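You operate a simulated robot arm through the tools that you are given. There is no shell and no other tool. Be economical: measure what you need, move in short steps, check, and stop when the job is done.

You run a simulated two-armed robot. Do the job below in one go: nothing can be reset, and whatever is moved stays where it is left.

TASK
On the top of the green workbench, fold the blue rag in half, so that it is half as wide.
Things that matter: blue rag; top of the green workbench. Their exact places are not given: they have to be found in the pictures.

Only the result counts: the job must be done as asked and must still hold three seconds after the hand-in. Knocking over, shifting, dropping, spilling or breaking anything else fails it. Flat cloth is picked up by pressing the open fingertips on it (5 to 10 N) and closing them slowly along it; thin cloth reads only 2 to 8 mm in the jaws.

THE ROBOT
Two 7-joint arms with two-finger parallel grippers on one trunk, on a base that drives. Base frame: it is fixed to the floor where the robot stands at the start and does not move with it; the origin is under the middle of the robot, x ahead of it, y to its left, z up. Units: m, degrees, N and s.
The left shoulder is at the start at [0.07, 0.163, 1.146], the right one opposite. Places, roughly: top of the green workbench [1.7, 0, 0.9]. Payload 3.43 kg a hand.
The tool frame of a hand sits at the grasp point between the pads (the TCP): z along the fingers, y along the line on which they close. The tips reach 0.034 m beyond it. The gripper opens to 0.128 m. The fingers are 0.024 m wide and 0.012 m thick; the gripper's body (0.048 by 0.13 m) begins 0.096 m behind the TCP.
Orientation is that of the tool frame in the base frame, as a unit quaternion [w, x, y, z]. With the fingers straight down and closing along the base's y, the tool's x points along the base's -x, its y along +y and its z along -z.

THE INTERFACE
- The arms move only by the tool jog_arm. It takes "left_deltas", "right_deltas" or both (then of equal length, played together; a hand with none holds still); each is one flat list of numbers, 7 for each row, row after row: the turn, a rotation vector about the base's x, y, z in degrees, then the shift along the base's x, y, z in m, then the gripper command, from -1 (shut) to 1 (fully open), values between in proportion. In form: [ax, ay, az, tx, ty, tz, gripper, ax, ay, az, tx, ty, tz, gripper, ...]. A call has 1 to 8 rows; each row shifts and turns the commanded pose from where the row before left it. A row lasts 0.2 s, in which the tool goes at most 0.05 m and 8.6 degrees; a call with a longer step from one row to the next is refused whole, and so is a gripper value outside its range. A pose out of reach is approached as far as the arm can. The call stops where the force on the tool passes 40 N (or 10 N more than at its start, if that is more) or the arm is blocked; 0.2 s more then pass. Each finger travels about 0.153 m/s and halts on what it meets, pressing with about 24 N; the grip force reading is that of the motor and also rises with nothing between the fingers. The clock runs only during rows and for 0.2 s after the last one: add rows that do not move to give the fingers time. The reply holds the time, the measured pose of the TCP, the force on the tool along the base axes, the opening and the grip force, in the units named above and with some noise.
- Cameras (640 x 400 px; columns grow to the right, rows downward): "scene" is now at [0.1428, -0.0014, 1.3759]; the picture's right is [-0.05, -1.00, 0.00], its down [-0.66, 0.03, -0.75] and it looks along [0.75, -0.04, -0.66] (base axes); focal length 214 px, centre (320, 200). "left" rides on the left gripper at [0.076, 0.011, -0.16] in its tool frame; the picture's right is [-0.15, 0.99, 0.00], its down [-0.88, -0.13, -0.46] and it looks along [-0.45, -0.07, 0.89] (tool axes); focal length 234 px, centre (320, 200). "right" rides on the right gripper at [0.076, -0.011, -0.16] in its tool frame; the picture's right is [0.15, 0.99, 0.00], its down [-0.88, 0.13, -0.46] and it looks along [-0.45, 0.07, 0.89] (tool axes); focal length 234 px, centre (320, 200).
- snapshot(camera): a new picture of that camera. No time passes.
- move_column(by): slides the trunk up (or, below 0, down) by that many m; the arms and the scene camera ride with it, the base frame stays. It gives what a move gives, with no picture.
- steer(legs): drives the robot by 1 to 6 legs, each [ahead, left, turn to the left] in m, m and degrees, along the robot's own axes; the way and the turn of a leg run together, so that a leg with both is an arc; at most 1.5 m and 180 degrees a leg. The arms and the cameras ride along, it lands a little off, and it stops where it bumps. It gives what a move gives.
- pan_tilt(pan, tilt): turns the head with the scene camera to pan (to the left, within 86 degrees either way) and tilt (down, from -29 to 69), counted from straight ahead of the robot. It gives what a move gives.
- locate(camera, pixels): there is no depth. For up to 12 entries [column, row, z] of the newest picture of that camera ("zoom" is the newest enlarged one), the place [x, y] in the base frame at which the ray of that pixel passes the height z, good to about 0.003 m, but the place of the scene camera against the robot may be out by one fixed shift of up to 0.018 m in any direction. No time passes.
- enlarge(camera, box): a new picture of the part [left, top, right, bottom] of that camera's present view, enlarged. No time passes.
- hand_in(): hands the job in; it is judged then, once.

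Go step by step. Measure first, check grasps and placings, and put right what went wrong. The budget is 80 turns and 62 pictures, counting those below and the enlarged ones. Unless the task says otherwise, let go and move clear before handing in, and close with one line.

The tools are called after "Call:" by a JSON object that holds its "fn" and its "kwargs". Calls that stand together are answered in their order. jog_arm: Moves the arms, as the interface text tells. Its arguments: {"type":"object","properties":{"left_deltas":{"type":"array"},"right_deltas":{"type":"array"}},"required":[]} The other tools are called the same way: move_column (by) slides the trunk up or down; steer (legs) drives the base; pan_tilt (pan, tilt) turns the head that bears the scene camera; snapshot (camera) takes a picture; locate (camera, pixels) gives the place at which the rays of pixels pass given heights; enlarge (camera, box) takes an enlarged picture of a part of a camera's view; hand_in () hands the job in.

At the start:

```text
time: 0.0
left_ee_pos: [0.6106, 0.0522, 1.1227]
left_tool_rot: [-0.001, 0.0, 1.0, 0.0]
left_ft_force: [0.0, -0.5, -0.5]
left_finger_gap: 0.1281
left_gripper_force: 0.1
right_ee_pos: [0.2737, -0.2358, 1.1478]
right_tool_rot: [0.0, -0.001, 1.0, 0.001]
right_ft_force: [0.4, 0.8, -0.8]
right_finger_gap: 0.1282
right_gripper_force: 0.0
trunk travel left (down, up): [-0.627, 0.313]
robot x, y, heading: [-0.001, -0.0006, 0.2]
head pan, tilt: [-2.7, 41.7]
```

scene: 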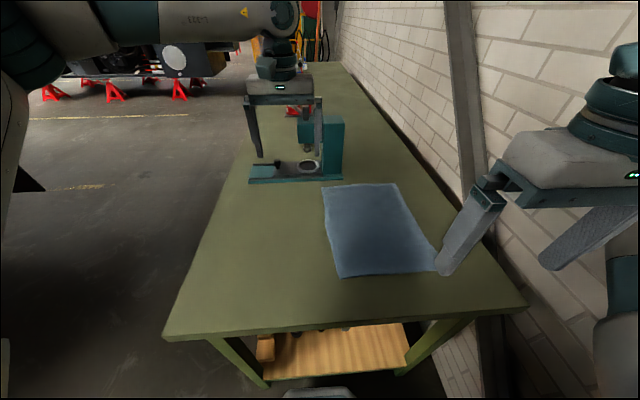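
right: 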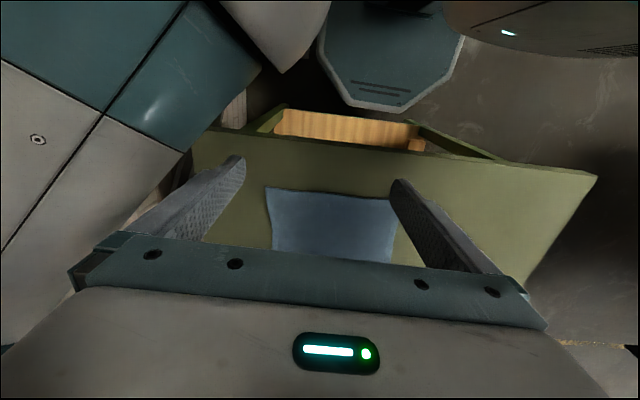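
left: 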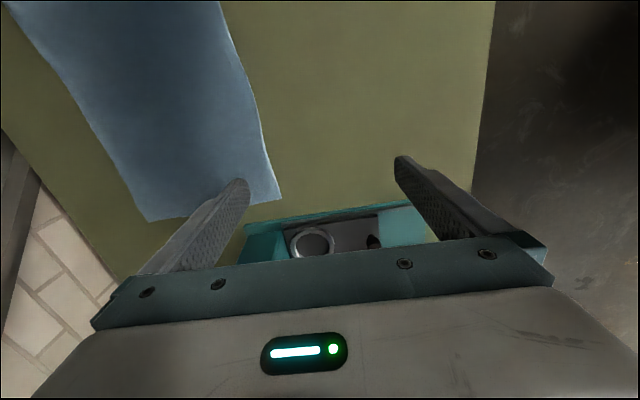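

The scene picture shows the blue rag with corners near (323,187), (395,184), (438,271), (342,277). I locate these and the table edges first.

Call:
{"fn": "locate", "kwargs": {"camera": "scene", "pixels": [[323, 187, 0.85], [395, 184, 0.85], [438, 271, 0.85], [342, 277, 0.85], [165, 336, 0.85], [527, 305, 0.85], [323, 187, 0.9], [438, 271, 0.9], [250, 180, 0.85], [342, 180, 0.85]]}}

Call:
{"fn": "locate", "kwargs": {"camera": "left", "pixels": [[148, 221, 0.85], [282, 198, 0.85], [148, 221, 0.9], [282, 198, 0.9], [148, 221, 0.8], [282, 198, 0.8], [245, 223, 0.85]]}}

Call:
{"fn": "locate", "kwargs": {"camera": "right", "pixels": [[265, 187, 0.85], [395, 200, 0.85], [265, 187, 0.9], [395, 200, 0.9], [265, 187, 0.8], [395, 200, 0.8]]}}

Call:
{"fn": "enlarge", "kwargs": {"camera": "scene", "box": [290, 160, 470, 290]}}

```text
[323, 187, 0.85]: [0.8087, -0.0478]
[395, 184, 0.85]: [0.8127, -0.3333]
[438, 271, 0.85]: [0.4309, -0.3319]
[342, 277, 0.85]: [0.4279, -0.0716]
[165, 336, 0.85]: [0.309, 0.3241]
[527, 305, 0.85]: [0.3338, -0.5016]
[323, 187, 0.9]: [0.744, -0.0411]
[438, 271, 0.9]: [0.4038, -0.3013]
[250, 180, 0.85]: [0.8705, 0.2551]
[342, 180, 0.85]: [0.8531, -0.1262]
```

```text
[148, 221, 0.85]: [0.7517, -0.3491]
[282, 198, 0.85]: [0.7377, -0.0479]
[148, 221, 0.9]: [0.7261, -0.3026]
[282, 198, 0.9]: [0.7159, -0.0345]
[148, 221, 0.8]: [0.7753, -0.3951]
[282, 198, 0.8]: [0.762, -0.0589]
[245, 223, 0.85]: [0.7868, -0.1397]
```

```text
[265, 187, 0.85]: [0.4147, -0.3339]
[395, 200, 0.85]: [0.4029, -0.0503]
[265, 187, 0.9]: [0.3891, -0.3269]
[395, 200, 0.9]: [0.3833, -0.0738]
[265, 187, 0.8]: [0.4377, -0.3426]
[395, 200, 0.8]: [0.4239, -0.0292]
```

```text
3.08 times, centred on (380, 225) of scene
```

zoom: 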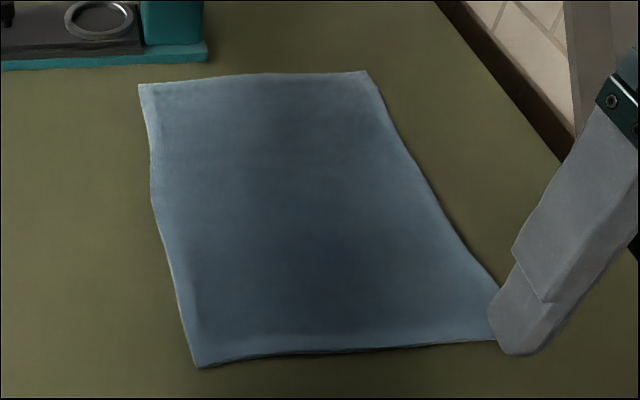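

The corners put the rag at roughly x 0.41–0.75, y −0.33…−0.05, with its short side along y. I'll fold the left edge over to the right edge, left hand on the far corner and right hand on the near one. Turning the base right first keeps the arms from crossing.

Call:
{"fn": "steer", "kwargs": {"legs": [[-0.04, 0.08, 0], [0, 0, -40]]}}

Call:
{"fn": "snapshot", "kwargs": {"camera": "scene"}}

```text
time: 2.0
left_ee_pos: [0.5688, -0.0174, 1.1243]
left_tool_rot: [0.001, 0.122, 0.993, -0.002]
left_ft_force: [-0.2, -0.3, -0.5]
left_finger_gap: 0.128
left_gripper_force: 0.1
right_ee_pos: [0.1742, -0.2111, 1.1479]
right_tool_rot: [-0.002, 0.113, 0.994, 0.0]
right_ft_force: [0.5, 0.1, 0.9]
right_finger_gap: 0.1283
right_gripper_force: 0.0
trunk travel left (down, up): [-0.627, 0.313]
robot x, y, heading: [-0.0395, 0.0785, -14.0]
head pan, tilt: [-2.7, 41.7]
stopped in leg 2: the robot was blocked; the commanded pose is now the measured one
```

```text
57 pictures are left
```

scene: 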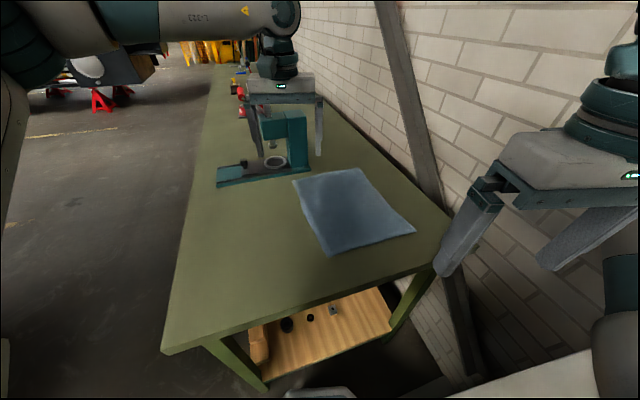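

Turn stopped at −14°. I look around to see what blocked it.

Call:
{"fn": "pan_tilt", "kwargs": {"pan": -60, "tilt": 45}}

Call:
{"fn": "snapshot", "kwargs": {"camera": "scene"}}

Call:
{"fn": "pan_tilt", "kwargs": {"pan": 0, "tilt": 69}}

Call:
{"fn": "snapshot", "kwargs": {"camera": "scene"}}

```text
time: 3.3
left_ee_pos: [0.5699, -0.0179, 1.1221]
left_tool_rot: [0.0, 0.123, 0.992, -0.003]
left_ft_force: [-0.6, -0.6, 0.1]
left_finger_gap: 0.128
left_gripper_force: 0.1
right_ee_pos: [0.1743, -0.2125, 1.1465]
right_tool_rot: [-0.002, 0.115, 0.993, -0.001]
right_ft_force: [0.4, -1.2, 0.8]
right_finger_gap: 0.1283
right_gripper_force: 0.0
trunk travel left (down, up): [-0.627, 0.313]
robot x, y, heading: [-0.0365, 0.076, -14.0]
head pan, tilt: [-60.0, 45.0]
```

```text
56 pictures are left
```

scene: 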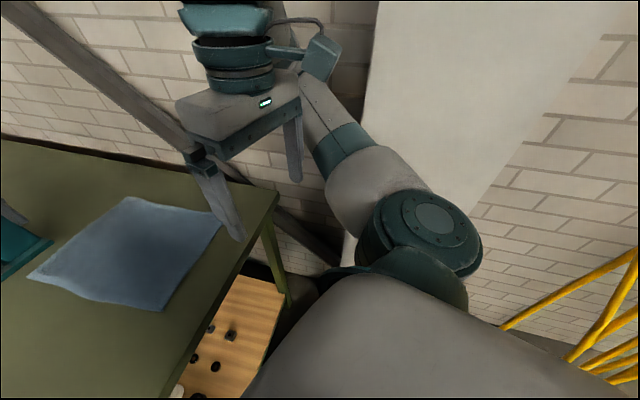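

```text
time: 4.6
left_ee_pos: [0.5697, -0.0171, 1.1222]
left_tool_rot: [0.0, 0.123, 0.992, -0.002]
left_ft_force: [-0.3, 0.4, -1.1]
left_finger_gap: 0.1278
left_gripper_force: 0.2
right_ee_pos: [0.1751, -0.2119, 1.1458]
right_tool_rot: [-0.004, 0.115, 0.993, -0.001]
right_ft_force: [0.1, 0.0, -0.4]
right_finger_gap: 0.1281
right_gripper_force: 0.0
trunk travel left (down, up): [-0.627, 0.313]
robot x, y, heading: [-0.0382, 0.0776, -14.0]
head pan, tilt: [0.0, 68.8]
```

```text
55 pictures are left
```

scene: 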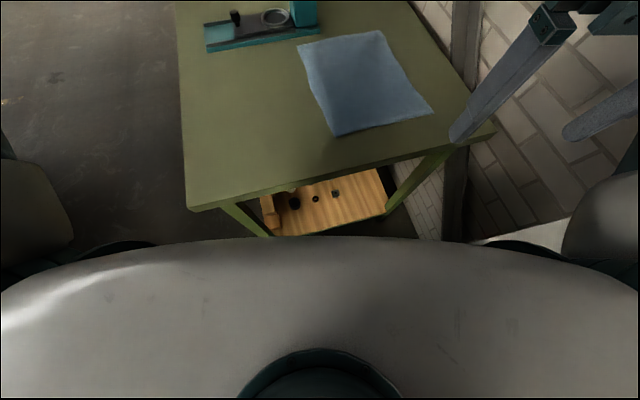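

The base's front corner seems to meet the bench. I back off, turn, then edge ahead.

Call:
{"fn": "steer", "kwargs": {"legs": [[-0.12, 0, 0], [0, 0, -26]]}}

```text
time: 5.8
left_ee_pos: [0.4937, 0.0615, 1.1287]
left_tool_rot: [0.004, 0.061, 0.998, -0.005]
left_ft_force: [-0.4, -0.4, 0.7]
left_finger_gap: 0.128
left_gripper_force: 0.1
right_ee_pos: [0.1264, -0.1792, 1.1502]
right_tool_rot: [-0.001, 0.049, 0.999, -0.006]
right_ft_force: [-0.8, -1.2, -0.3]
right_finger_gap: 0.128
right_gripper_force: 0.0
trunk travel left (down, up): [-0.627, 0.313]
robot x, y, heading: [-0.1176, 0.0769, -6.5]
head pan, tilt: [0.0, 68.8]
stopped in leg 1: the robot was blocked; the commanded pose is now the measured one
```

Backing also got blocked. I look to both sides.

Call:
{"fn": "pan_tilt", "kwargs": {"pan": -86, "tilt": 25}}

Call:
{"fn": "snapshot", "kwargs": {"camera": "scene"}}

Call:
{"fn": "pan_tilt", "kwargs": {"pan": 86, "tilt": 35}}

Call:
{"fn": "snapshot", "kwargs": {"camera": "scene"}}

```text
time: 7.4
left_ee_pos: [0.4954, 0.0592, 1.1262]
left_tool_rot: [0.003, 0.063, 0.998, -0.006]
left_ft_force: [-0.1, 0.0, 0.7]
left_finger_gap: 0.1279
left_gripper_force: 0.0
right_ee_pos: [0.1279, -0.1783, 1.1487]
right_tool_rot: [-0.002, 0.053, 0.999, -0.005]
right_ft_force: [-0.9, -0.9, 0.8]
right_finger_gap: 0.128
right_gripper_force: 0.0
trunk travel left (down, up): [-0.627, 0.313]
robot x, y, heading: [-0.117, 0.0743, -7.2]
head pan, tilt: [-85.9, 25.0]
```

```text
54 pictures are left
```

scene: 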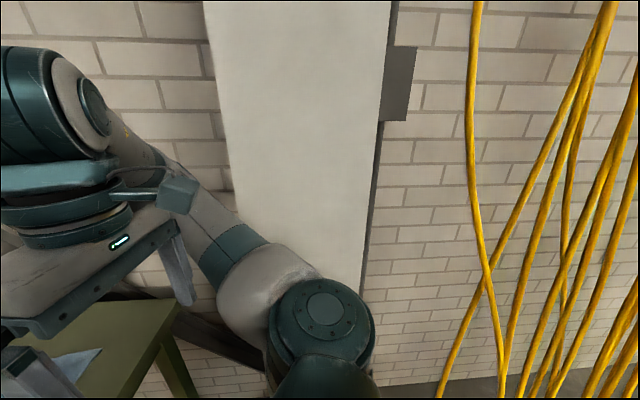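

```text
time: 10.0
left_ee_pos: [0.4954, 0.0593, 1.1248]
left_tool_rot: [0.002, 0.063, 0.998, -0.005]
left_ft_force: [0.0, 0.3, -0.2]
left_finger_gap: 0.1281
left_gripper_force: 0.1
right_ee_pos: [0.1277, -0.1792, 1.1493]
right_tool_rot: [-0.003, 0.053, 0.999, -0.005]
right_ft_force: [0.2, -0.2, 0.2]
right_finger_gap: 0.1279
right_gripper_force: 0.0
trunk travel left (down, up): [-0.627, 0.313]
robot x, y, heading: [-0.1181, 0.0766, -6.9]
head pan, tilt: [85.9, 35.0]
```

```text
53 pictures are left
```

scene: 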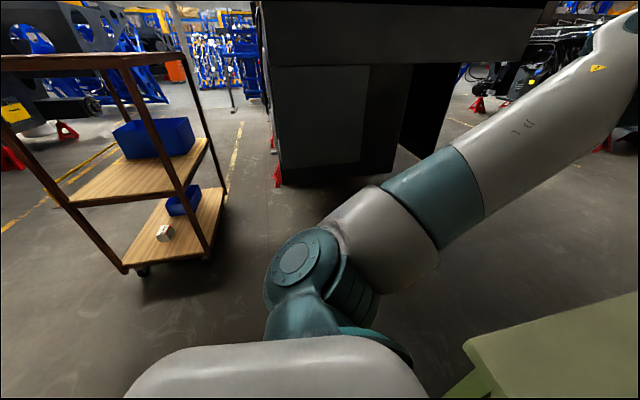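

The right elbow, folded back, is likely catching the white pillar. I extend the right hand over the bench to bring the elbow in before turning.

Call:
{"fn": "jog_arm", "kwargs": {"right_deltas": [0, 0, 0, 0.035, -0.01, 0, 1, 0, 0, 0, 0.035, -0.01, 0, 1, 0, 0, 0, 0.035, -0.01, 0, 1, 0, 0, 0, 0.035, -0.01, 0, 1, 0, 0, 0, 0.035, -0.01, 0, 1, 0, 0, 0, 0.035, -0.01, 0, 1, 0, 0, 0, 0.035, -0.01, 0, 1]}}

Call:
{"fn": "pan_tilt", "kwargs": {"pan": -80, "tilt": 45}}

Call:
{"fn": "snapshot", "kwargs": {"camera": "scene"}}

```text
time: 11.6
left_ee_pos: [0.5139, 0.086, 1.1171]
left_tool_rot: [-0.005, 0.039, 0.999, -0.01]
left_ft_force: [1.5, -0.2, -0.2]
left_finger_gap: 0.1281
left_gripper_force: 0.0
right_ee_pos: [0.4068, -0.2262, 1.1422]
right_tool_rot: [-0.008, 0.025, 1.0, -0.009]
right_ft_force: [0.4, 0.7, 0.3]
right_finger_gap: 0.1279
right_gripper_force: 0.1
trunk travel left (down, up): [-0.627, 0.313]
robot x, y, heading: [-0.1146, 0.0654, -4.2]
head pan, tilt: [85.9, 35.0]
```

```text
time: 14.2
left_ee_pos: [0.5133, 0.0865, 1.117]
left_tool_rot: [-0.004, 0.038, 0.999, -0.009]
left_ft_force: [0.5, -0.8, -0.8]
left_finger_gap: 0.1277
left_gripper_force: 0.0
right_ee_pos: [0.4061, -0.2264, 1.1434]
right_tool_rot: [-0.007, 0.024, 1.0, -0.01]
right_ft_force: [0.7, -0.7, -0.8]
right_finger_gap: 0.1282
right_gripper_force: 0.0
trunk travel left (down, up): [-0.627, 0.313]
robot x, y, heading: [-0.1113, 0.0689, -4.1]
head pan, tilt: [-80.0, 45.0]
```

```text
52 pictures are left
```

scene: 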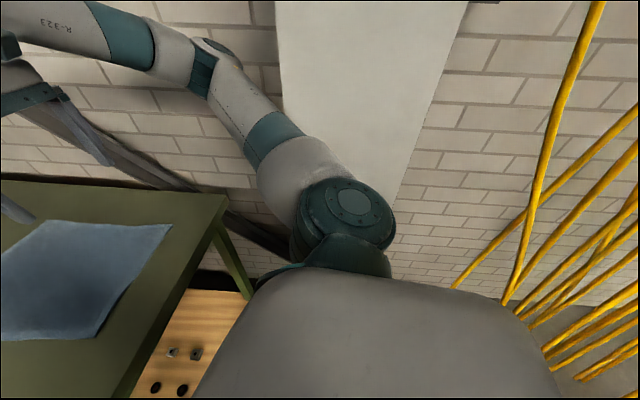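

The elbow has come in. I retry the turn.

Call:
{"fn": "steer", "kwargs": {"legs": [[0, 0, -30]]}}

```text
time: 15.1
left_ee_pos: [0.5209, 0.0756, 1.1267]
left_tool_rot: [0.003, 0.049, 0.999, -0.008]
left_ft_force: [0.0, -0.3, 0.4]
left_finger_gap: 0.128
left_gripper_force: 0.0
right_ee_pos: [0.4097, -0.2308, 1.1473]
right_tool_rot: [-0.004, 0.029, 1.0, -0.008]
right_ft_force: [0.3, -0.3, 1.0]
right_finger_gap: 0.128
right_gripper_force: 0.1
trunk travel left (down, up): [-0.627, 0.313]
robot x, y, heading: [-0.0917, 0.0707, -5.1]
head pan, tilt: [-80.0, 45.0]
stopped in leg 1: the robot was blocked; the commanded pose is now the measured one
```

The robot was pushed forward, so something is behind it. I go ahead and left first, then turn.

Call:
{"fn": "steer", "kwargs": {"legs": [[0.09, 0.08, 0], [0, 0, -25]]}}

```text
time: 17.3
left_ee_pos: [0.5944, -0.0178, 1.1298]
left_tool_rot: [0.006, 0.175, 0.985, -0.004]
left_ft_force: [0.3, 0.5, 0.0]
left_finger_gap: 0.1282
left_gripper_force: 0.1
right_ee_pos: [0.4129, -0.2824, 1.1437]
right_tool_rot: [-0.003, 0.148, 0.989, -0.004]
right_ft_force: [0.1, 0.0, -0.4]
right_finger_gap: 0.1281
right_gripper_force: 0.1
trunk travel left (down, up): [-0.627, 0.313]
robot x, y, heading: [0.0055, 0.1414, -19.4]
head pan, tilt: [-80.0, 45.0]
stopped in leg 2: the robot was blocked; the commanded pose is now the measured one
```

Heading is −19° at y 0.14. I shift back to the right to about y 0.03, keeping the heading, for the far-corner reach.

Call:
{"fn": "steer", "kwargs": {"legs": [[0.035, -0.1, 0]]}}

Call:
{"fn": "pan_tilt", "kwargs": {"pan": 0, "tilt": 48}}

Call:
{"fn": "snapshot", "kwargs": {"camera": "scene"}}

Call:
{"fn": "snapshot", "kwargs": {"camera": "left"}}

Call:
{"fn": "snapshot", "kwargs": {"camera": "right"}}

```text
time: 18.6
left_ee_pos: [0.6214, -0.0687, 1.1277]
left_tool_rot: [0.002, 0.146, 0.989, -0.012]
left_ft_force: [-0.4, -0.4, 0.0]
left_finger_gap: 0.1279
left_gripper_force: 0.0
right_ee_pos: [0.4568, -0.3374, 1.1466]
right_tool_rot: [-0.009, 0.114, 0.993, -0.013]
right_ft_force: [0.6, -0.1, -0.2]
right_finger_gap: 0.1282
right_gripper_force: 0.0
trunk travel left (down, up): [-0.627, 0.313]
robot x, y, heading: [0.0215, 0.0375, -16.1]
head pan, tilt: [-80.0, 45.0]
stopped in leg 1: the robot was blocked; the commanded pose is now the measured one
```

```text
time: 20.1
left_ee_pos: [0.6207, -0.0692, 1.1265]
left_tool_rot: [0.002, 0.146, 0.989, -0.013]
left_ft_force: [0.4, -0.1, -0.6]
left_finger_gap: 0.1283
left_gripper_force: 0.1
right_ee_pos: [0.4568, -0.3379, 1.1474]
right_tool_rot: [-0.008, 0.114, 0.993, -0.014]
right_ft_force: [0.3, 0.5, 0.3]
right_finger_gap: 0.1278
right_gripper_force: 0.0
trunk travel left (down, up): [-0.627, 0.313]
robot x, y, heading: [0.021, 0.034, -16.2]
head pan, tilt: [0.0, 48.0]
```

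```text
51 pictures are left
```

scene: 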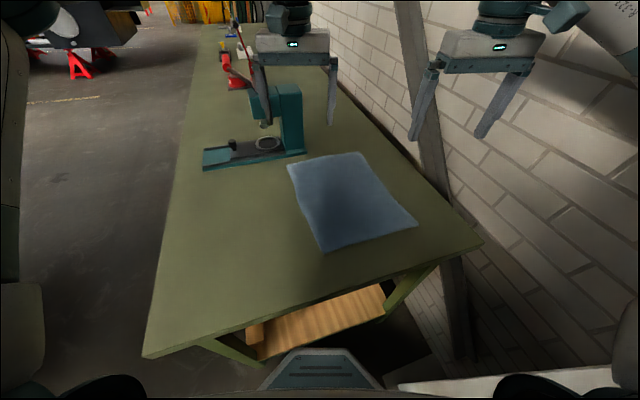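

```text
50 pictures are left
```

left: 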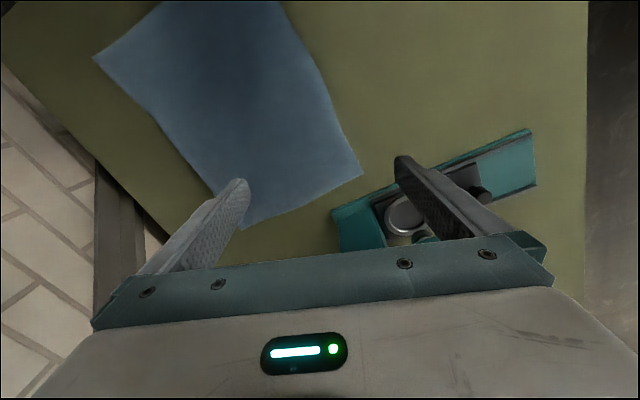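

```text
49 pictures are left
```

right: 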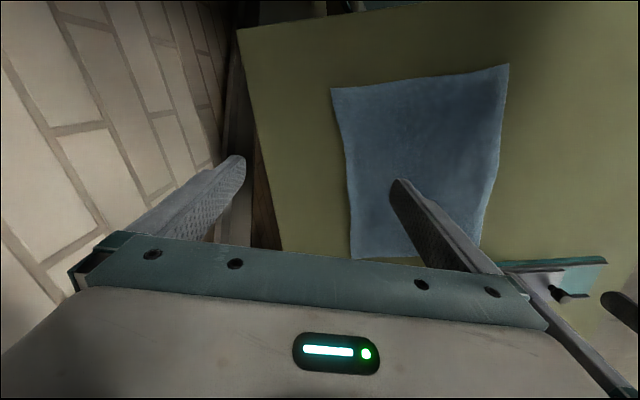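

Both wrist cameras see the rag; right camera corners (331,88), (509,64), (353,259); left camera (93,57), (361,175), (244,229). I locate these to triangulate height.

Call:
{"fn": "locate", "kwargs": {"camera": "right", "pixels": [[331, 88, 0.85], [509, 64, 0.85], [353, 259, 0.85], [480, 250, 0.85], [331, 88, 0.9], [509, 64, 0.9], [353, 259, 0.9], [480, 250, 0.9]]}}

Call:
{"fn": "locate", "kwargs": {"camera": "left", "pixels": [[93, 57, 0.85], [361, 175, 0.85], [244, 229, 0.85], [93, 57, 0.9], [361, 175, 0.9], [244, 229, 0.9], [332, 211, 0.85], [345, 250, 0.85]]}}

Call:
{"fn": "locate", "kwargs": {"camera": "scene", "pixels": [[288, 166, 0.85], [357, 152, 0.85], [418, 224, 0.85], [325, 252, 0.85], [288, 166, 0.9], [357, 152, 0.9], [418, 224, 0.9], [325, 252, 0.9]]}}

```text
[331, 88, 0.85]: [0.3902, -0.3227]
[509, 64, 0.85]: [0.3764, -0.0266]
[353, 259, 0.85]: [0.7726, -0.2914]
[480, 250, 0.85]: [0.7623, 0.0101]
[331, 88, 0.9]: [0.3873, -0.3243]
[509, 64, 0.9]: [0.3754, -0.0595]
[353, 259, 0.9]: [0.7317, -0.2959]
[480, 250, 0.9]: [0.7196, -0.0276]
```

```text
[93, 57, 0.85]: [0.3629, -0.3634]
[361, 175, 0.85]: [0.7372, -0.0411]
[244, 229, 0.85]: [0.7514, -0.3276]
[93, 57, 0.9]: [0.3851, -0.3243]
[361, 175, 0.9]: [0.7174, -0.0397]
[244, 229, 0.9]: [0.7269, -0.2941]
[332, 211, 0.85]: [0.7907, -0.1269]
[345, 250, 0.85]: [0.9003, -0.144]
```

```text
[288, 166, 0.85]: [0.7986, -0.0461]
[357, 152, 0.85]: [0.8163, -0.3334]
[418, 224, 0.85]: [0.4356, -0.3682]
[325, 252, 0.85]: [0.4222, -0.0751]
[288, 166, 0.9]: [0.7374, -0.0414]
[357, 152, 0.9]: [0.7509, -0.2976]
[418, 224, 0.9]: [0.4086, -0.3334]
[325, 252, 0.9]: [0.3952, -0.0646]
```

Left and right cameras agree at z≈0.90: corners NR (.386,−.324), FR (.729,−.295), FL (.718,−.04), NL (.375,−.06). I bring the right hand above the near-left corner, squared to the rag, with fingers about 45 mm apart.

Call:
{"fn": "jog_arm", "kwargs": {"right_deltas": [0.2, -0.17, 2.43, -0.0067, 0.0347, -0.021, -0.3, 0.2, -0.17, 2.43, -0.0067, 0.0347, -0.021, -0.3, 0.2, -0.17, 2.43, -0.0067, 0.0347, -0.021, -0.3, 0.2, -0.17, 2.43, -0.0067, 0.0347, -0.021, -0.3, 0.2, -0.17, 2.43, -0.0067, 0.0347, -0.021, -0.3, 0.2, -0.17, 2.43, -0.0067, 0.0347, -0.021, -0.3, 0.2, -0.17, 2.43, -0.0067, 0.0347, -0.021, -0.3]}}

Call:
{"fn": "snapshot", "kwargs": {"camera": "right"}}

Call:
{"fn": "snapshot", "kwargs": {"camera": "scene"}}

```text
time: 21.7
left_ee_pos: [0.6108, -0.091, 1.1311]
left_tool_rot: [0.006, 0.147, 0.989, -0.002]
left_ft_force: [-0.5, -0.2, 0.0]
left_finger_gap: 0.1278
left_gripper_force: 0.1
right_ee_pos: [0.399, -0.1178, 0.998]
right_tool_rot: [0.005, -0.032, 0.999, 0.008]
right_ft_force: [0.2, -0.3, 0.0]
right_finger_gap: 0.0444
right_gripper_force: 0.0
trunk travel left (down, up): [-0.627, 0.313]
robot x, y, heading: [0.0185, 0.0298, -16.6]
head pan, tilt: [0.0, 48.0]
```

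```text
48 pictures are left
```

right: 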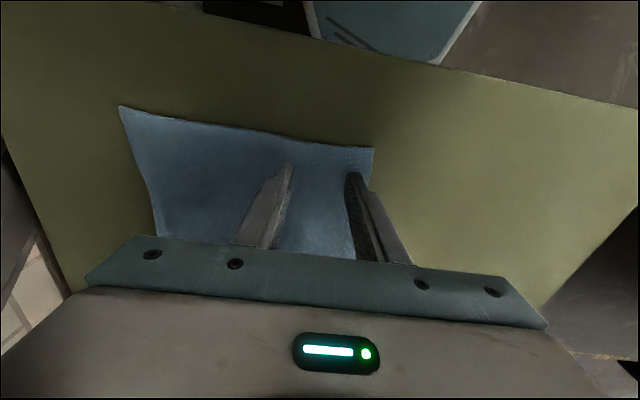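

```text
47 pictures are left
```

scene: 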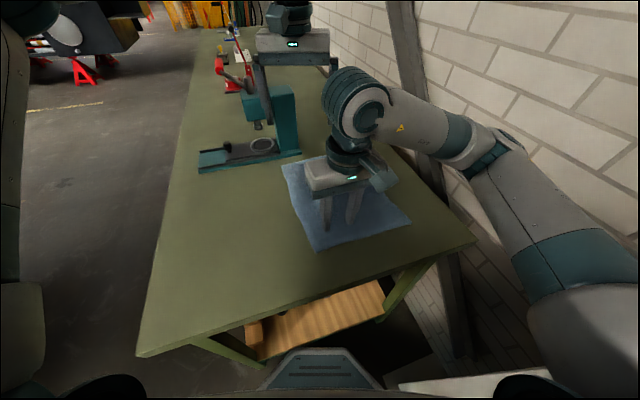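

Hand is over the near corner. NL corner is at (373,148) and NR at (120,107) in the right camera; I locate them.

Call:
{"fn": "locate", "kwargs": {"camera": "right", "pixels": [[373, 148, 0.9], [120, 107, 0.9], [373, 148, 0.88], [120, 107, 0.88], [287, 165, 0.964], [352, 175, 0.964]]}}

```text
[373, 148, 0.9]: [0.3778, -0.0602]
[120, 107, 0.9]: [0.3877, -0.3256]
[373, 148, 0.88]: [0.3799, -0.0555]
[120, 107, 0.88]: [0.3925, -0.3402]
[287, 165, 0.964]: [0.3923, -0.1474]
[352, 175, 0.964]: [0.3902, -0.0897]
```

NL corner is at (.378,−.060). I shift 16 mm left and descend close to the rag.

Call:
{"fn": "jog_arm", "kwargs": {"right_deltas": [0, 0, 0, 0.003, 0.016, -0.02, -0.3, 0, 0, 0, 0.003, 0, -0.02, -0.3, 0, 0, 0, 0, 0, -0.01, -0.3, 0, 0, 0, 0, 0, -0.006, -0.3, 0, 0, 0, 0, 0, 0, -0.3]}}

Call:
{"fn": "snapshot", "kwargs": {"camera": "right"}}

```text
time: 22.9
left_ee_pos: [0.61, -0.0917, 1.1308]
left_tool_rot: [0.006, 0.148, 0.989, -0.001]
left_ft_force: [-0.2, 0.1, -0.6]
left_finger_gap: 0.128
left_gripper_force: 0.0
right_ee_pos: [0.404, -0.1024, 0.9399]
right_tool_rot: [0.005, -0.031, 0.999, 0.009]
right_ft_force: [-0.6, 0.5, 0.3]
right_finger_gap: 0.0446
right_gripper_force: 0.1
trunk travel left (down, up): [-0.627, 0.313]
robot x, y, heading: [0.0168, 0.0322, -16.6]
head pan, tilt: [0.0, 48.0]
```

```text
46 pictures are left
```

right: 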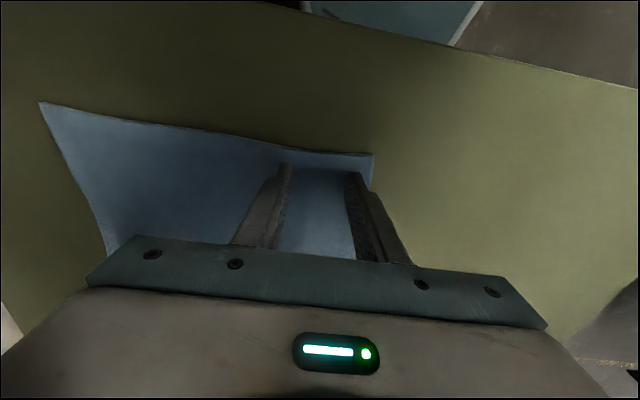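

Fingers are above the rag near the corner at (373,154), with no contact yet. I step down in small steps.

Call:
{"fn": "jog_arm", "kwargs": {"right_deltas": [0, 0, 0, 0, 0, -0.004, -0.3, 0, 0, 0, 0, 0, 0, -0.3]}}

Call:
{"fn": "jog_arm", "kwargs": {"right_deltas": [0, 0, 0, 0, 0, -0.003, -0.3, 0, 0, 0, 0, 0, 0, -0.3]}}

```text
time: 23.5
left_ee_pos: [0.6102, -0.0924, 1.131]
left_tool_rot: [0.006, 0.149, 0.989, -0.003]
left_ft_force: [-0.6, -0.4, 0.0]
left_finger_gap: 0.1281
left_gripper_force: 0.0
right_ee_pos: [0.4041, -0.1028, 0.9371]
right_tool_rot: [0.007, -0.032, 0.999, 0.009]
right_ft_force: [2.2, -1.2, 17.7]
right_finger_gap: 0.0449
right_gripper_force: 0.0
trunk travel left (down, up): [-0.627, 0.313]
robot x, y, heading: [0.0144, 0.0345, -16.8]
head pan, tilt: [0.0, 48.0]
```

```text
time: 23.9
left_ee_pos: [0.609, -0.093, 1.1315]
left_tool_rot: [0.006, 0.148, 0.989, -0.002]
left_ft_force: [0.0, 0.3, -0.2]
left_finger_gap: 0.128
left_gripper_force: 0.0
right_ee_pos: [0.4048, -0.1021, 0.9374]
right_tool_rot: [0.009, -0.032, 0.999, 0.01]
right_ft_force: [-5.0, -0.4, 23.0]
right_finger_gap: 0.0447
right_gripper_force: 0.0
trunk travel left (down, up): [-0.627, 0.313]
robot x, y, heading: [0.0209, 0.0354, -16.6]
head pan, tilt: [0.0, 48.0]
stopped in row 2 (right hand): the force on the tool passed its limit (the readings are from after the stop); the commanded pose is now the measured one
```

Contact at z≈0.937. I hold one row to read the settled force.

Call:
{"fn": "jog_arm", "kwargs": {"right_deltas": [0, 0, 0, 0, 0, 0, -0.3]}}

```text
time: 24.4
left_ee_pos: [0.6084, -0.0927, 1.1314]
left_tool_rot: [0.007, 0.148, 0.989, -0.002]
left_ft_force: [-0.6, -0.1, -0.2]
left_finger_gap: 0.128
left_gripper_force: 0.2
right_ee_pos: [0.4036, -0.1028, 0.9373]
right_tool_rot: [0.009, -0.031, 0.999, 0.009]
right_ft_force: [-1.9, -1.4, 26.8]
right_finger_gap: 0.0447
right_gripper_force: 0.1
trunk travel left (down, up): [-0.627, 0.313]
robot x, y, heading: [0.02, 0.034, -16.6]
head pan, tilt: [0.0, 48.0]
```

Call:
{"fn": "jog_arm", "kwargs": {"right_deltas": [0, 0, 0, 0, 0, 0.002, -0.3, 0, 0, 0, 0, 0, 0, -0.3]}}

```text
time: 24.9
left_ee_pos: [0.6103, -0.0921, 1.1307]
left_tool_rot: [0.007, 0.148, 0.989, -0.002]
left_ft_force: [0.3, -0.2, -0.1]
left_finger_gap: 0.1279
left_gripper_force: 0.1
right_ee_pos: [0.4043, -0.1037, 0.9378]
right_tool_rot: [0.008, -0.031, 0.999, 0.009]
right_ft_force: [-2.4, -1.0, 12.5]
right_finger_gap: 0.0448
right_gripper_force: 0.1
trunk travel left (down, up): [-0.627, 0.313]
robot x, y, heading: [0.0185, 0.0334, -16.6]
head pan, tilt: [0.0, 48.0]
```

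12.5 N now; I ease 0.5 mm more and close slowly over the rag.

Call:
{"fn": "jog_arm", "kwargs": {"right_deltas": [0, 0, 0, 0, 0, 0.0005, -0.38, 0, 0, 0, 0, 0, 0, -0.46, 0, 0, 0, 0, 0, 0, -0.54, 0, 0, 0, 0, 0, 0, -0.62, 0, 0, 0, 0, 0, 0, -0.7, 0, 0, 0, 0, 0, 0, -0.78, 0, 0, 0, 0, 0, 0, -0.86, 0, 0, 0, 0, 0, 0, -0.94]}}

Call:
{"fn": "jog_arm", "kwargs": {"right_deltas": [0, 0, 0, 0, 0, 0, -1, 0, 0, 0, 0, 0, 0, -1]}}

Call:
{"fn": "snapshot", "kwargs": {"camera": "right"}}

```text
time: 26.8
left_ee_pos: [0.6109, -0.093, 1.1317]
left_tool_rot: [0.005, 0.147, 0.989, -0.002]
left_ft_force: [-1.0, -0.5, 0.9]
left_finger_gap: 0.1277
left_gripper_force: 0.0
right_ee_pos: [0.4056, -0.1027, 0.9386]
right_tool_rot: [0.007, -0.031, 0.999, 0.009]
right_ft_force: [-0.8, -0.6, 3.1]
right_finger_gap: 0.005
right_gripper_force: 23.8
trunk travel left (down, up): [-0.627, 0.313]
robot x, y, heading: [0.0172, 0.0361, -16.3]
head pan, tilt: [0.0, 48.0]
```

```text
time: 27.4
left_ee_pos: [0.6101, -0.0927, 1.1304]
left_tool_rot: [0.006, 0.148, 0.989, -0.002]
left_ft_force: [-0.1, 0.0, -0.6]
left_finger_gap: 0.1281
left_gripper_force: 0.0
right_ee_pos: [0.4059, -0.1035, 0.9379]
right_tool_rot: [0.007, -0.031, 0.999, 0.009]
right_ft_force: [-0.6, 0.0, 3.6]
right_finger_gap: 0.0045
right_gripper_force: 24.2
trunk travel left (down, up): [-0.627, 0.313]
robot x, y, heading: [0.0197, 0.0353, -16.6]
head pan, tilt: [0.0, 48.0]
```

```text
45 pictures are left
```

right: 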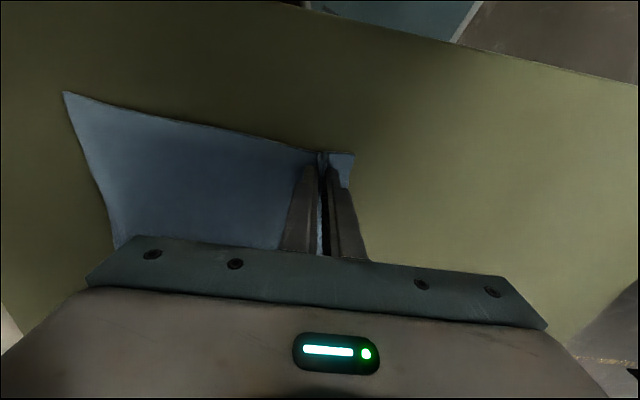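

Rag is caught (4.5 mm). Now the left hand goes above the far-left corner, squared to the rag.

Call:
{"fn": "jog_arm", "kwargs": {"left_deltas": [0.06, 0.1, 3.5, 0.0125, 0.002, -0.018, 0.2, 0.06, 0.1, 3.5, 0.0125, 0.002, -0.018, 0, 0.06, 0.1, 3.5, 0.0125, 0.002, -0.018, -0.3, 0.06, 0.1, 3.5, 0.0125, 0.002, -0.018, -0.3, 0.06, 0.1, 3.5, 0.0125, 0.002, -0.018, -0.3, 0.06, 0.1, 3.5, 0.0125, 0.002, -0.018, -0.3]}}

Call:
{"fn": "snapshot", "kwargs": {"camera": "left"}}

Call:
{"fn": "snapshot", "kwargs": {"camera": "scene"}}

```text
time: 28.8
left_ee_pos: [0.6845, -0.0795, 1.0234]
left_tool_rot: [0.001, -0.036, 0.999, 0.002]
left_ft_force: [-0.9, 0.1, 0.3]
left_finger_gap: 0.0447
left_gripper_force: 0.0
right_ee_pos: [0.4052, -0.1033, 0.9374]
right_tool_rot: [0.008, -0.031, 0.999, 0.009]
right_ft_force: [0.8, -0.1, 4.1]
right_finger_gap: 0.0048
right_gripper_force: 23.9
trunk travel left (down, up): [-0.627, 0.313]
robot x, y, heading: [0.0205, 0.0308, -16.4]
head pan, tilt: [0.0, 48.0]
```

```text
44 pictures are left
```

left: 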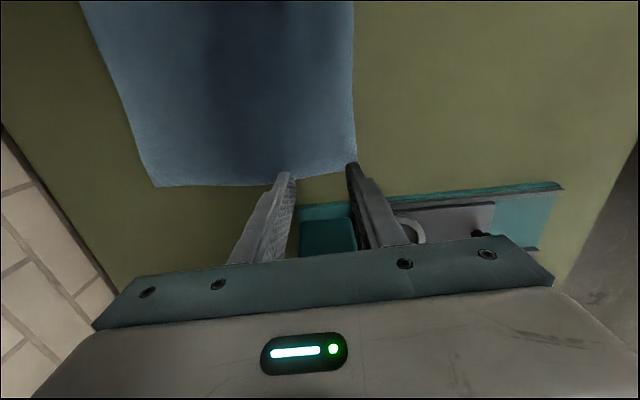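

```text
43 pictures are left
```

scene: 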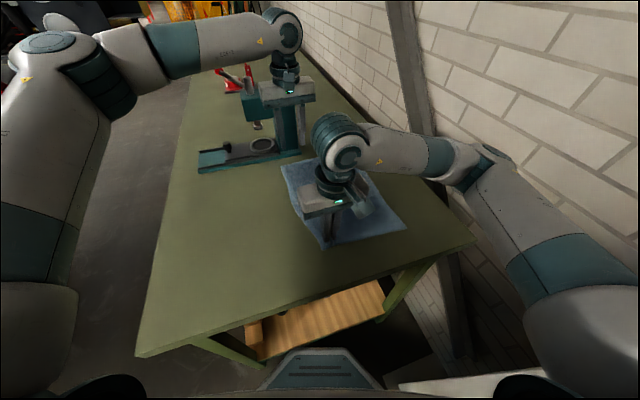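

Arms are clear of each other. FL corner is near (356,163), FR (155,187), and the press plate edge at (300,207). I locate these.

Call:
{"fn": "locate", "kwargs": {"camera": "left", "pixels": [[356, 165, 0.902], [155, 187, 0.902], [300, 207, 0.91], [300, 215, 1.05], [350, 218, 1.05], [290, 178, 0.902], [560, 185, 0.91]]}}

Call:
{"fn": "enlarge", "kwargs": {"camera": "scene", "box": [180, 60, 420, 260]}}

```text
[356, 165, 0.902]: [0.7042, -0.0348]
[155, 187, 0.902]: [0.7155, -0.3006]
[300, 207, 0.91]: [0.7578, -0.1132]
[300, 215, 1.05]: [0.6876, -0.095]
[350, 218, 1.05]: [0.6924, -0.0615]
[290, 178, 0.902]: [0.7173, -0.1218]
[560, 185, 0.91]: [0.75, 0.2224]
```

```text
2.00 times, centred on (300, 160) of scene
```

zoom: 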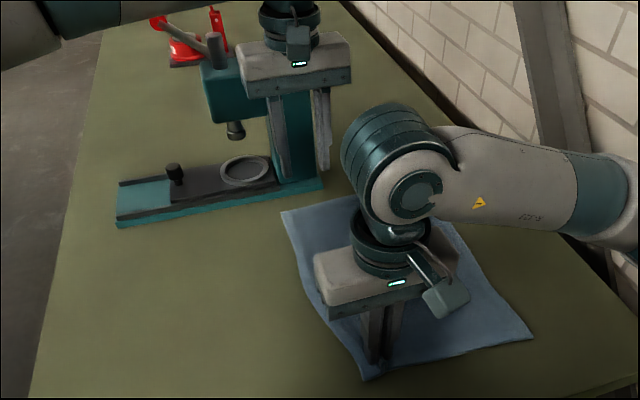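

The press column is close beyond x≈0.757; I take x≈0.675 to stay clear, and descend near the rag.

Call:
{"fn": "jog_arm", "kwargs": {"left_deltas": [0, 0, 0, -0.01, 0.003, -0.01, -0.3, 0, 0, 0, 0, 0, -0.025, -0.3, 0, 0, 0, 0, 0, -0.025, -0.3, 0, 0, 0, 0, 0, -0.015, -0.3, 0, 0, 0, 0, 0, -0.005, -0.3, 0, 0, 0, 0, 0, 0, -0.3]}}

Call:
{"fn": "snapshot", "kwargs": {"camera": "left"}}

```text
time: 30.1
left_ee_pos: [0.6746, -0.0788, 0.9428]
left_tool_rot: [0.0, -0.035, 0.999, 0.002]
left_ft_force: [0.3, 0.3, -0.2]
left_finger_gap: 0.0447
left_gripper_force: 0.1
right_ee_pos: [0.4047, -0.1048, 0.9383]
right_tool_rot: [0.008, -0.031, 0.999, 0.009]
right_ft_force: [-0.1, -0.4, 4.2]
right_finger_gap: 0.0047
right_gripper_force: 23.4
trunk travel left (down, up): [-0.627, 0.313]
robot x, y, heading: [0.0201, 0.033, -16.6]
head pan, tilt: [0.0, 48.0]
```

```text
41 pictures are left
```

left: 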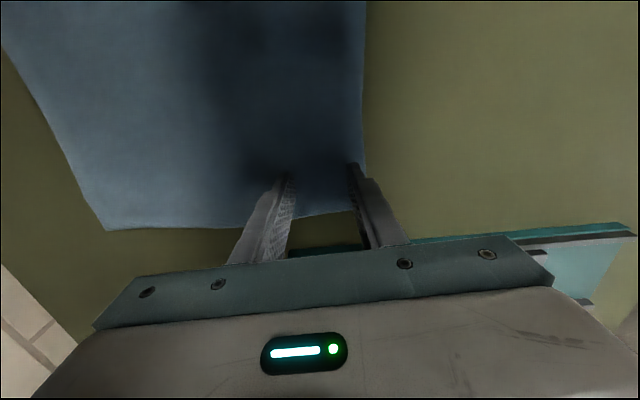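

Call:
{"fn": "locate", "kwargs": {"camera": "left", "pixels": [[364, 165, 0.902], [106, 230, 0.902], [364, 120, 0.902], [300, 218, 0.902]]}}

Call:
{"fn": "jog_arm", "kwargs": {"left_deltas": [0, 0, 0, 0, 0, -0.004, -0.3, 0, 0, 0, 0, 0, 0, -0.3]}}

```text
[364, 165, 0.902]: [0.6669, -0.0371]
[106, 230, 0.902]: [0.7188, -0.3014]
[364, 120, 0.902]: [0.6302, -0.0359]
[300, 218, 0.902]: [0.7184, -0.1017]
```

```text
time: 30.8
left_ee_pos: [0.676, -0.0772, 0.9393]
left_tool_rot: [0.001, -0.034, 0.999, 0.002]
left_ft_force: [0.1, 0.1, 1.8]
left_finger_gap: 0.0448
left_gripper_force: 0.1
right_ee_pos: [0.4055, -0.1037, 0.9381]
right_tool_rot: [0.007, -0.03, 0.999, 0.009]
right_ft_force: [-0.7, 1.0, 3.8]
right_finger_gap: 0.0045
right_gripper_force: 23.9
trunk travel left (down, up): [-0.627, 0.313]
robot x, y, heading: [0.0179, 0.0355, -16.4]
head pan, tilt: [0.0, 48.0]
```

Touching with 1.8 N; left edge is at y≈−.037, both fingers are on cloth. One more millimetre-scale press to reach 5–10 N.

Call:
{"fn": "jog_arm", "kwargs": {"left_deltas": [0, 0, 0, 0, 0, -0.0015, -0.3, 0, 0, 0, 0, 0, 0, -0.3]}}

```text
time: 31.4
left_ee_pos: [0.6741, -0.078, 0.9381]
left_tool_rot: [0.001, -0.035, 0.999, 0.002]
left_ft_force: [-0.3, -0.6, 3.5]
left_finger_gap: 0.0448
left_gripper_force: 0.0
right_ee_pos: [0.4057, -0.1033, 0.9387]
right_tool_rot: [0.008, -0.03, 0.999, 0.008]
right_ft_force: [-0.2, -0.5, 4.1]
right_finger_gap: 0.0049
right_gripper_force: 23.7
trunk travel left (down, up): [-0.627, 0.313]
robot x, y, heading: [0.0213, 0.0291, -16.2]
head pan, tilt: [0.0, 48.0]
```

Call:
{"fn": "jog_arm", "kwargs": {"left_deltas": [0, 0, 0, 0, 0, -0.001, -0.3, 0, 0, 0, 0, 0, 0, -0.3]}}

```text
time: 31.9
left_ee_pos: [0.6756, -0.0774, 0.9382]
left_tool_rot: [0.002, -0.035, 0.999, 0.0]
left_ft_force: [0.2, 0.4, 9.6]
left_finger_gap: 0.0448
left_gripper_force: 0.0
right_ee_pos: [0.4038, -0.1026, 0.9386]
right_tool_rot: [0.009, -0.03, 0.999, 0.009]
right_ft_force: [0.5, -0.8, 2.2]
right_finger_gap: 0.0047
right_gripper_force: 24.0
trunk travel left (down, up): [-0.627, 0.313]
robot x, y, heading: [0.0202, 0.0366, -16.5]
head pan, tilt: [0.0, 48.0]
```

9.6 N; close slowly.

Call:
{"fn": "jog_arm", "kwargs": {"left_deltas": [0, 0, 0, 0, 0, 0, -0.38, 0, 0, 0, 0, 0, 0, -0.46, 0, 0, 0, 0, 0, 0, -0.54, 0, 0, 0, 0, 0, 0, -0.62, 0, 0, 0, 0, 0, 0, -0.7, 0, 0, 0, 0, 0, 0, -0.78, 0, 0, 0, 0, 0, 0, -0.86, 0, 0, 0, 0, 0, 0, -0.94]}}

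Call:
{"fn": "jog_arm", "kwargs": {"left_deltas": [0, 0, 0, 0, 0, 0, -1, 0, 0, 0, 0, 0, 0, -1]}}

Call:
{"fn": "snapshot", "kwargs": {"camera": "left"}}

Call:
{"fn": "snapshot", "kwargs": {"camera": "right"}}

```text
time: 33.8
left_ee_pos: [0.6736, -0.0768, 0.9368]
left_tool_rot: [0.002, -0.034, 0.999, 0.002]
left_ft_force: [0.2, 0.1, 13.3]
left_finger_gap: 0.0075
left_gripper_force: 23.6
right_ee_pos: [0.4049, -0.104, 0.9379]
right_tool_rot: [0.008, -0.031, 0.999, 0.009]
right_ft_force: [0.8, 0.4, 2.7]
right_finger_gap: 0.0049
right_gripper_force: 23.4
trunk travel left (down, up): [-0.627, 0.313]
robot x, y, heading: [0.0161, 0.0347, -16.5]
head pan, tilt: [0.0, 48.0]
```

```text
time: 34.4
left_ee_pos: [0.6741, -0.0782, 0.936]
left_tool_rot: [0.002, -0.035, 0.999, 0.002]
left_ft_force: [0.0, -0.4, 13.3]
left_finger_gap: 0.0076
left_gripper_force: 24.0
right_ee_pos: [0.4043, -0.1028, 0.9388]
right_tool_rot: [0.009, -0.031, 0.999, 0.008]
right_ft_force: [0.0, -0.3, 1.6]
right_finger_gap: 0.0048
right_gripper_force: 24.2
trunk travel left (down, up): [-0.627, 0.313]
robot x, y, heading: [0.0156, 0.0349, -16.6]
head pan, tilt: [0.0, 48.0]
```

```text
40 pictures are left
```

left: 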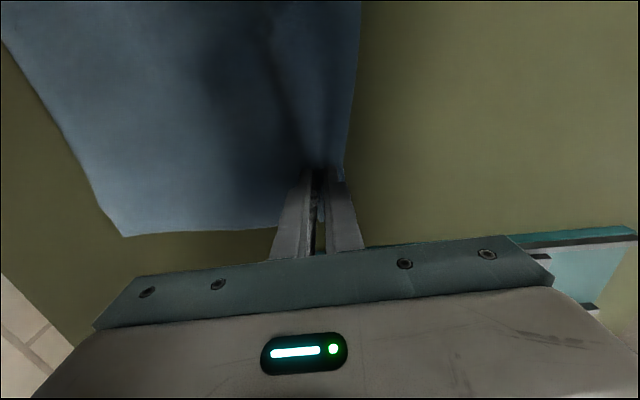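

```text
39 pictures are left
```

right: 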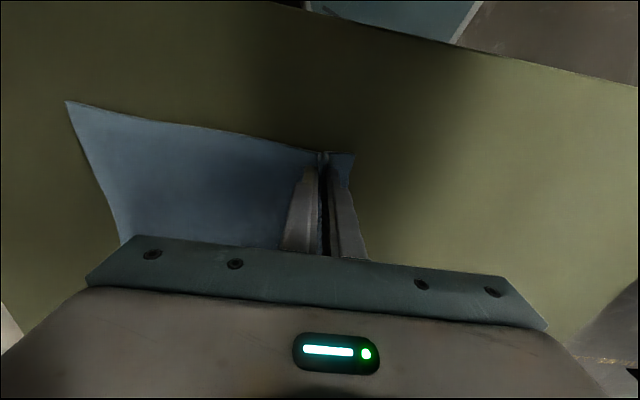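

Both grips hold cloth. I measure where the right edge is now: right cam NR (66,101), left cam FR (122,236).

Call:
{"fn": "locate", "kwargs": {"camera": "right", "pixels": [[66, 101, 0.902], [355, 153, 0.902], [113, 236, 0.902]]}}

Call:
{"fn": "locate", "kwargs": {"camera": "left", "pixels": [[122, 236, 0.902], [345, 175, 0.902], [40, 75, 0.902]]}}

```text
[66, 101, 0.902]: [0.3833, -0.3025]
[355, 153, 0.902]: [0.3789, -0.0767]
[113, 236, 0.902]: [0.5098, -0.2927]
```

```text
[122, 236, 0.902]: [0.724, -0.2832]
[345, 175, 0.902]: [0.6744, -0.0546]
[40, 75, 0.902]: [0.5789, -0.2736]
```

A flap of about 25 mm is left outside each grip, which would end curled. Better to re-grip closer to the edge: I open the fingers in place (spreading the cloth flat), then lift a little and look.

Call:
{"fn": "jog_arm", "kwargs": {"left_deltas": [0, 0, 0, 0, 0, 0, -0.7, 0, 0, 0, 0, 0, 0, -0.45, 0, 0, 0, 0, 0, 0, -0.2, 0, 0, 0, 0, 0, 0, -0.1, 0, 0, 0, 0, 0, 0.02, -0.1, 0, 0, 0, 0, 0, 0.02, -0.1, 0, 0, 0, 0, 0, 0, -0.1], "right_deltas": [0, 0, 0, 0, 0, 0, -0.7, 0, 0, 0, 0, 0, 0, -0.45, 0, 0, 0, 0, 0, 0, -0.2, 0, 0, 0, 0, 0, 0, -0.1, 0, 0, 0, 0, 0, 0.02, -0.1, 0, 0, 0, 0, 0, 0.02, -0.1, 0, 0, 0, 0, 0, 0, -0.1]}}

Call:
{"fn": "snapshot", "kwargs": {"camera": "left"}}

Call:
{"fn": "snapshot", "kwargs": {"camera": "right"}}

```text
time: 36.0
left_ee_pos: [0.6736, -0.0773, 0.9747]
left_tool_rot: [0.001, -0.036, 0.999, 0.001]
left_ft_force: [0.1, -0.7, 0.1]
left_finger_gap: 0.0577
left_gripper_force: 0.0
right_ee_pos: [0.4057, -0.1036, 0.9789]
right_tool_rot: [0.008, -0.03, 0.999, 0.009]
right_ft_force: [0.1, 0.7, -1.4]
right_finger_gap: 0.0576
right_gripper_force: 0.1
trunk travel left (down, up): [-0.627, 0.313]
robot x, y, heading: [0.0198, 0.0344, -16.4]
head pan, tilt: [0.0, 48.0]
```

```text
38 pictures are left
```

left: 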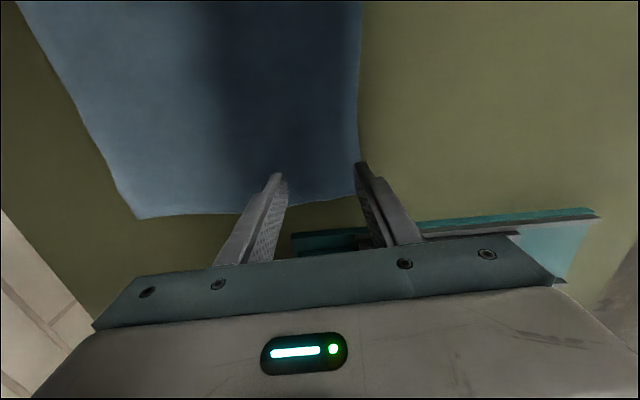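

```text
37 pictures are left
```

right: 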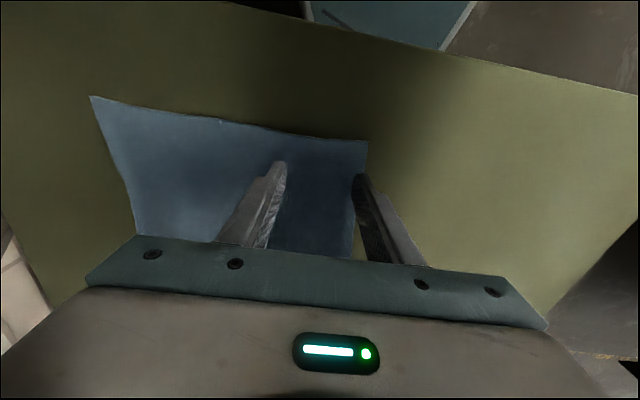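

Cloth is flat again. I locate the left edge points: left cam (358,165), right cam corner (367,141), and the right edge corners.

Call:
{"fn": "locate", "kwargs": {"camera": "left", "pixels": [[360, 160, 0.902], [362, 90, 0.902], [138, 219, 0.902]]}}

Call:
{"fn": "locate", "kwargs": {"camera": "right", "pixels": [[367, 141, 0.902], [356, 180, 0.902], [91, 96, 0.902]]}}

```text
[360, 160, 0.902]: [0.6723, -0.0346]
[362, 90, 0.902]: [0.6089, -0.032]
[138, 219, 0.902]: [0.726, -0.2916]
```

```text
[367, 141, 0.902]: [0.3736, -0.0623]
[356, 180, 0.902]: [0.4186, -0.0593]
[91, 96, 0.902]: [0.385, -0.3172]
```

Left edge is at y −.035 (left hand) and −.060 (right hand). I move both hands outward so the outer finger just clears the edge, gap 36 mm, and descend.

Call:
{"fn": "jog_arm", "kwargs": {"left_deltas": [0, 0, 0, 0, 0.016, 0, -0.44, 0, 0, 0, 0, 0.017, 0, -0.44, 0, 0, 0, 0, 0, -0.02, -0.44, 0, 0, 0, 0, 0, -0.013, -0.44, 0, 0, 0, 0, 0, 0, -0.44], "right_deltas": [0, 0, 0, 0, 0.017, 0, -0.44, 0, 0, 0, 0, 0.018, 0, -0.44, 0, 0, 0, 0, 0, -0.02, -0.44, 0, 0, 0, 0, 0, -0.017, -0.44, 0, 0, 0, 0, 0, 0, -0.44]}}

Call:
{"fn": "snapshot", "kwargs": {"camera": "left"}}

Call:
{"fn": "snapshot", "kwargs": {"camera": "right"}}

```text
time: 37.1
left_ee_pos: [0.6726, -0.0443, 0.9415]
left_tool_rot: [0.0, -0.036, 0.999, 0.001]
left_ft_force: [0.1, 0.0, 0.6]
left_finger_gap: 0.0358
left_gripper_force: 0.1
right_ee_pos: [0.4051, -0.068, 0.941]
right_tool_rot: [0.008, -0.031, 0.999, 0.009]
right_ft_force: [-0.8, -0.1, 0.6]
right_finger_gap: 0.0359
right_gripper_force: 0.1
trunk travel left (down, up): [-0.627, 0.313]
robot x, y, heading: [0.0217, 0.0307, -16.5]
head pan, tilt: [0.0, 48.0]
```

```text
36 pictures are left
```

left: 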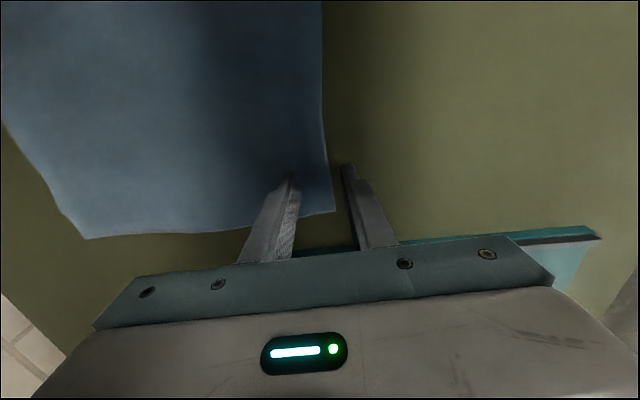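

```text
35 pictures are left
```

right: 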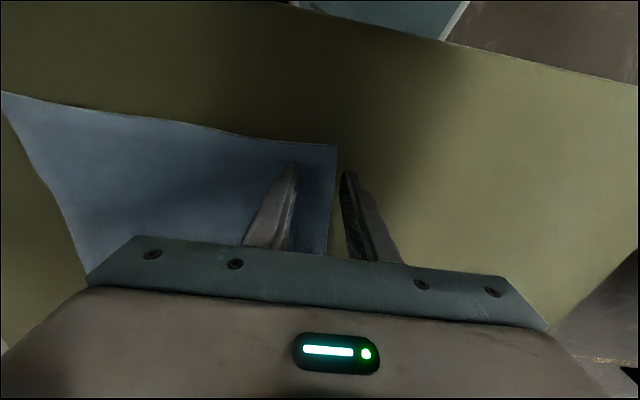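

The edge now sits between the fingers of both hands. I press down gently.

Call:
{"fn": "jog_arm", "kwargs": {"left_deltas": [0, 0, 0, 0, 0, -0.0035, -0.44, 0, 0, 0, 0, 0, 0, -0.44], "right_deltas": [0, 0, 0, 0, 0, -0.003, -0.44, 0, 0, 0, 0, 0, 0, -0.44]}}

```text
time: 37.8
left_ee_pos: [0.6737, -0.0442, 0.9392]
left_tool_rot: [0.001, -0.035, 0.999, 0.002]
left_ft_force: [-0.2, -1.0, 0.1]
left_finger_gap: 0.036
left_gripper_force: 0.1
right_ee_pos: [0.4051, -0.0695, 0.9374]
right_tool_rot: [0.008, -0.03, 0.999, 0.009]
right_ft_force: [0.7, 0.7, 4.1]
right_finger_gap: 0.0356
right_gripper_force: 0.1
trunk travel left (down, up): [-0.627, 0.313]
robot x, y, heading: [0.0218, 0.036, -16.3]
head pan, tilt: [0.0, 48.0]
```

Call:
{"fn": "jog_arm", "kwargs": {"left_deltas": [0, 0, 0, 0, 0, -0.0025, -0.44, 0, 0, 0, 0, 0, 0, -0.44], "right_deltas": [0, 0, 0, 0, 0, -0.0008, -0.44, 0, 0, 0, 0, 0, 0, -0.44]}}

```text
time: 38.4
left_ee_pos: [0.6747, -0.0451, 0.9364]
left_tool_rot: [0.001, -0.035, 0.999, 0.0]
left_ft_force: [0.9, -0.6, 6.1]
left_finger_gap: 0.0359
left_gripper_force: 0.9
right_ee_pos: [0.4049, -0.0683, 0.9367]
right_tool_rot: [0.008, -0.03, 0.999, 0.009]
right_ft_force: [2.2, 1.5, 6.3]
right_finger_gap: 0.0357
right_gripper_force: 0.1
trunk travel left (down, up): [-0.627, 0.313]
robot x, y, heading: [0.0169, 0.0317, -16.6]
head pan, tilt: [0.0, 48.0]
```

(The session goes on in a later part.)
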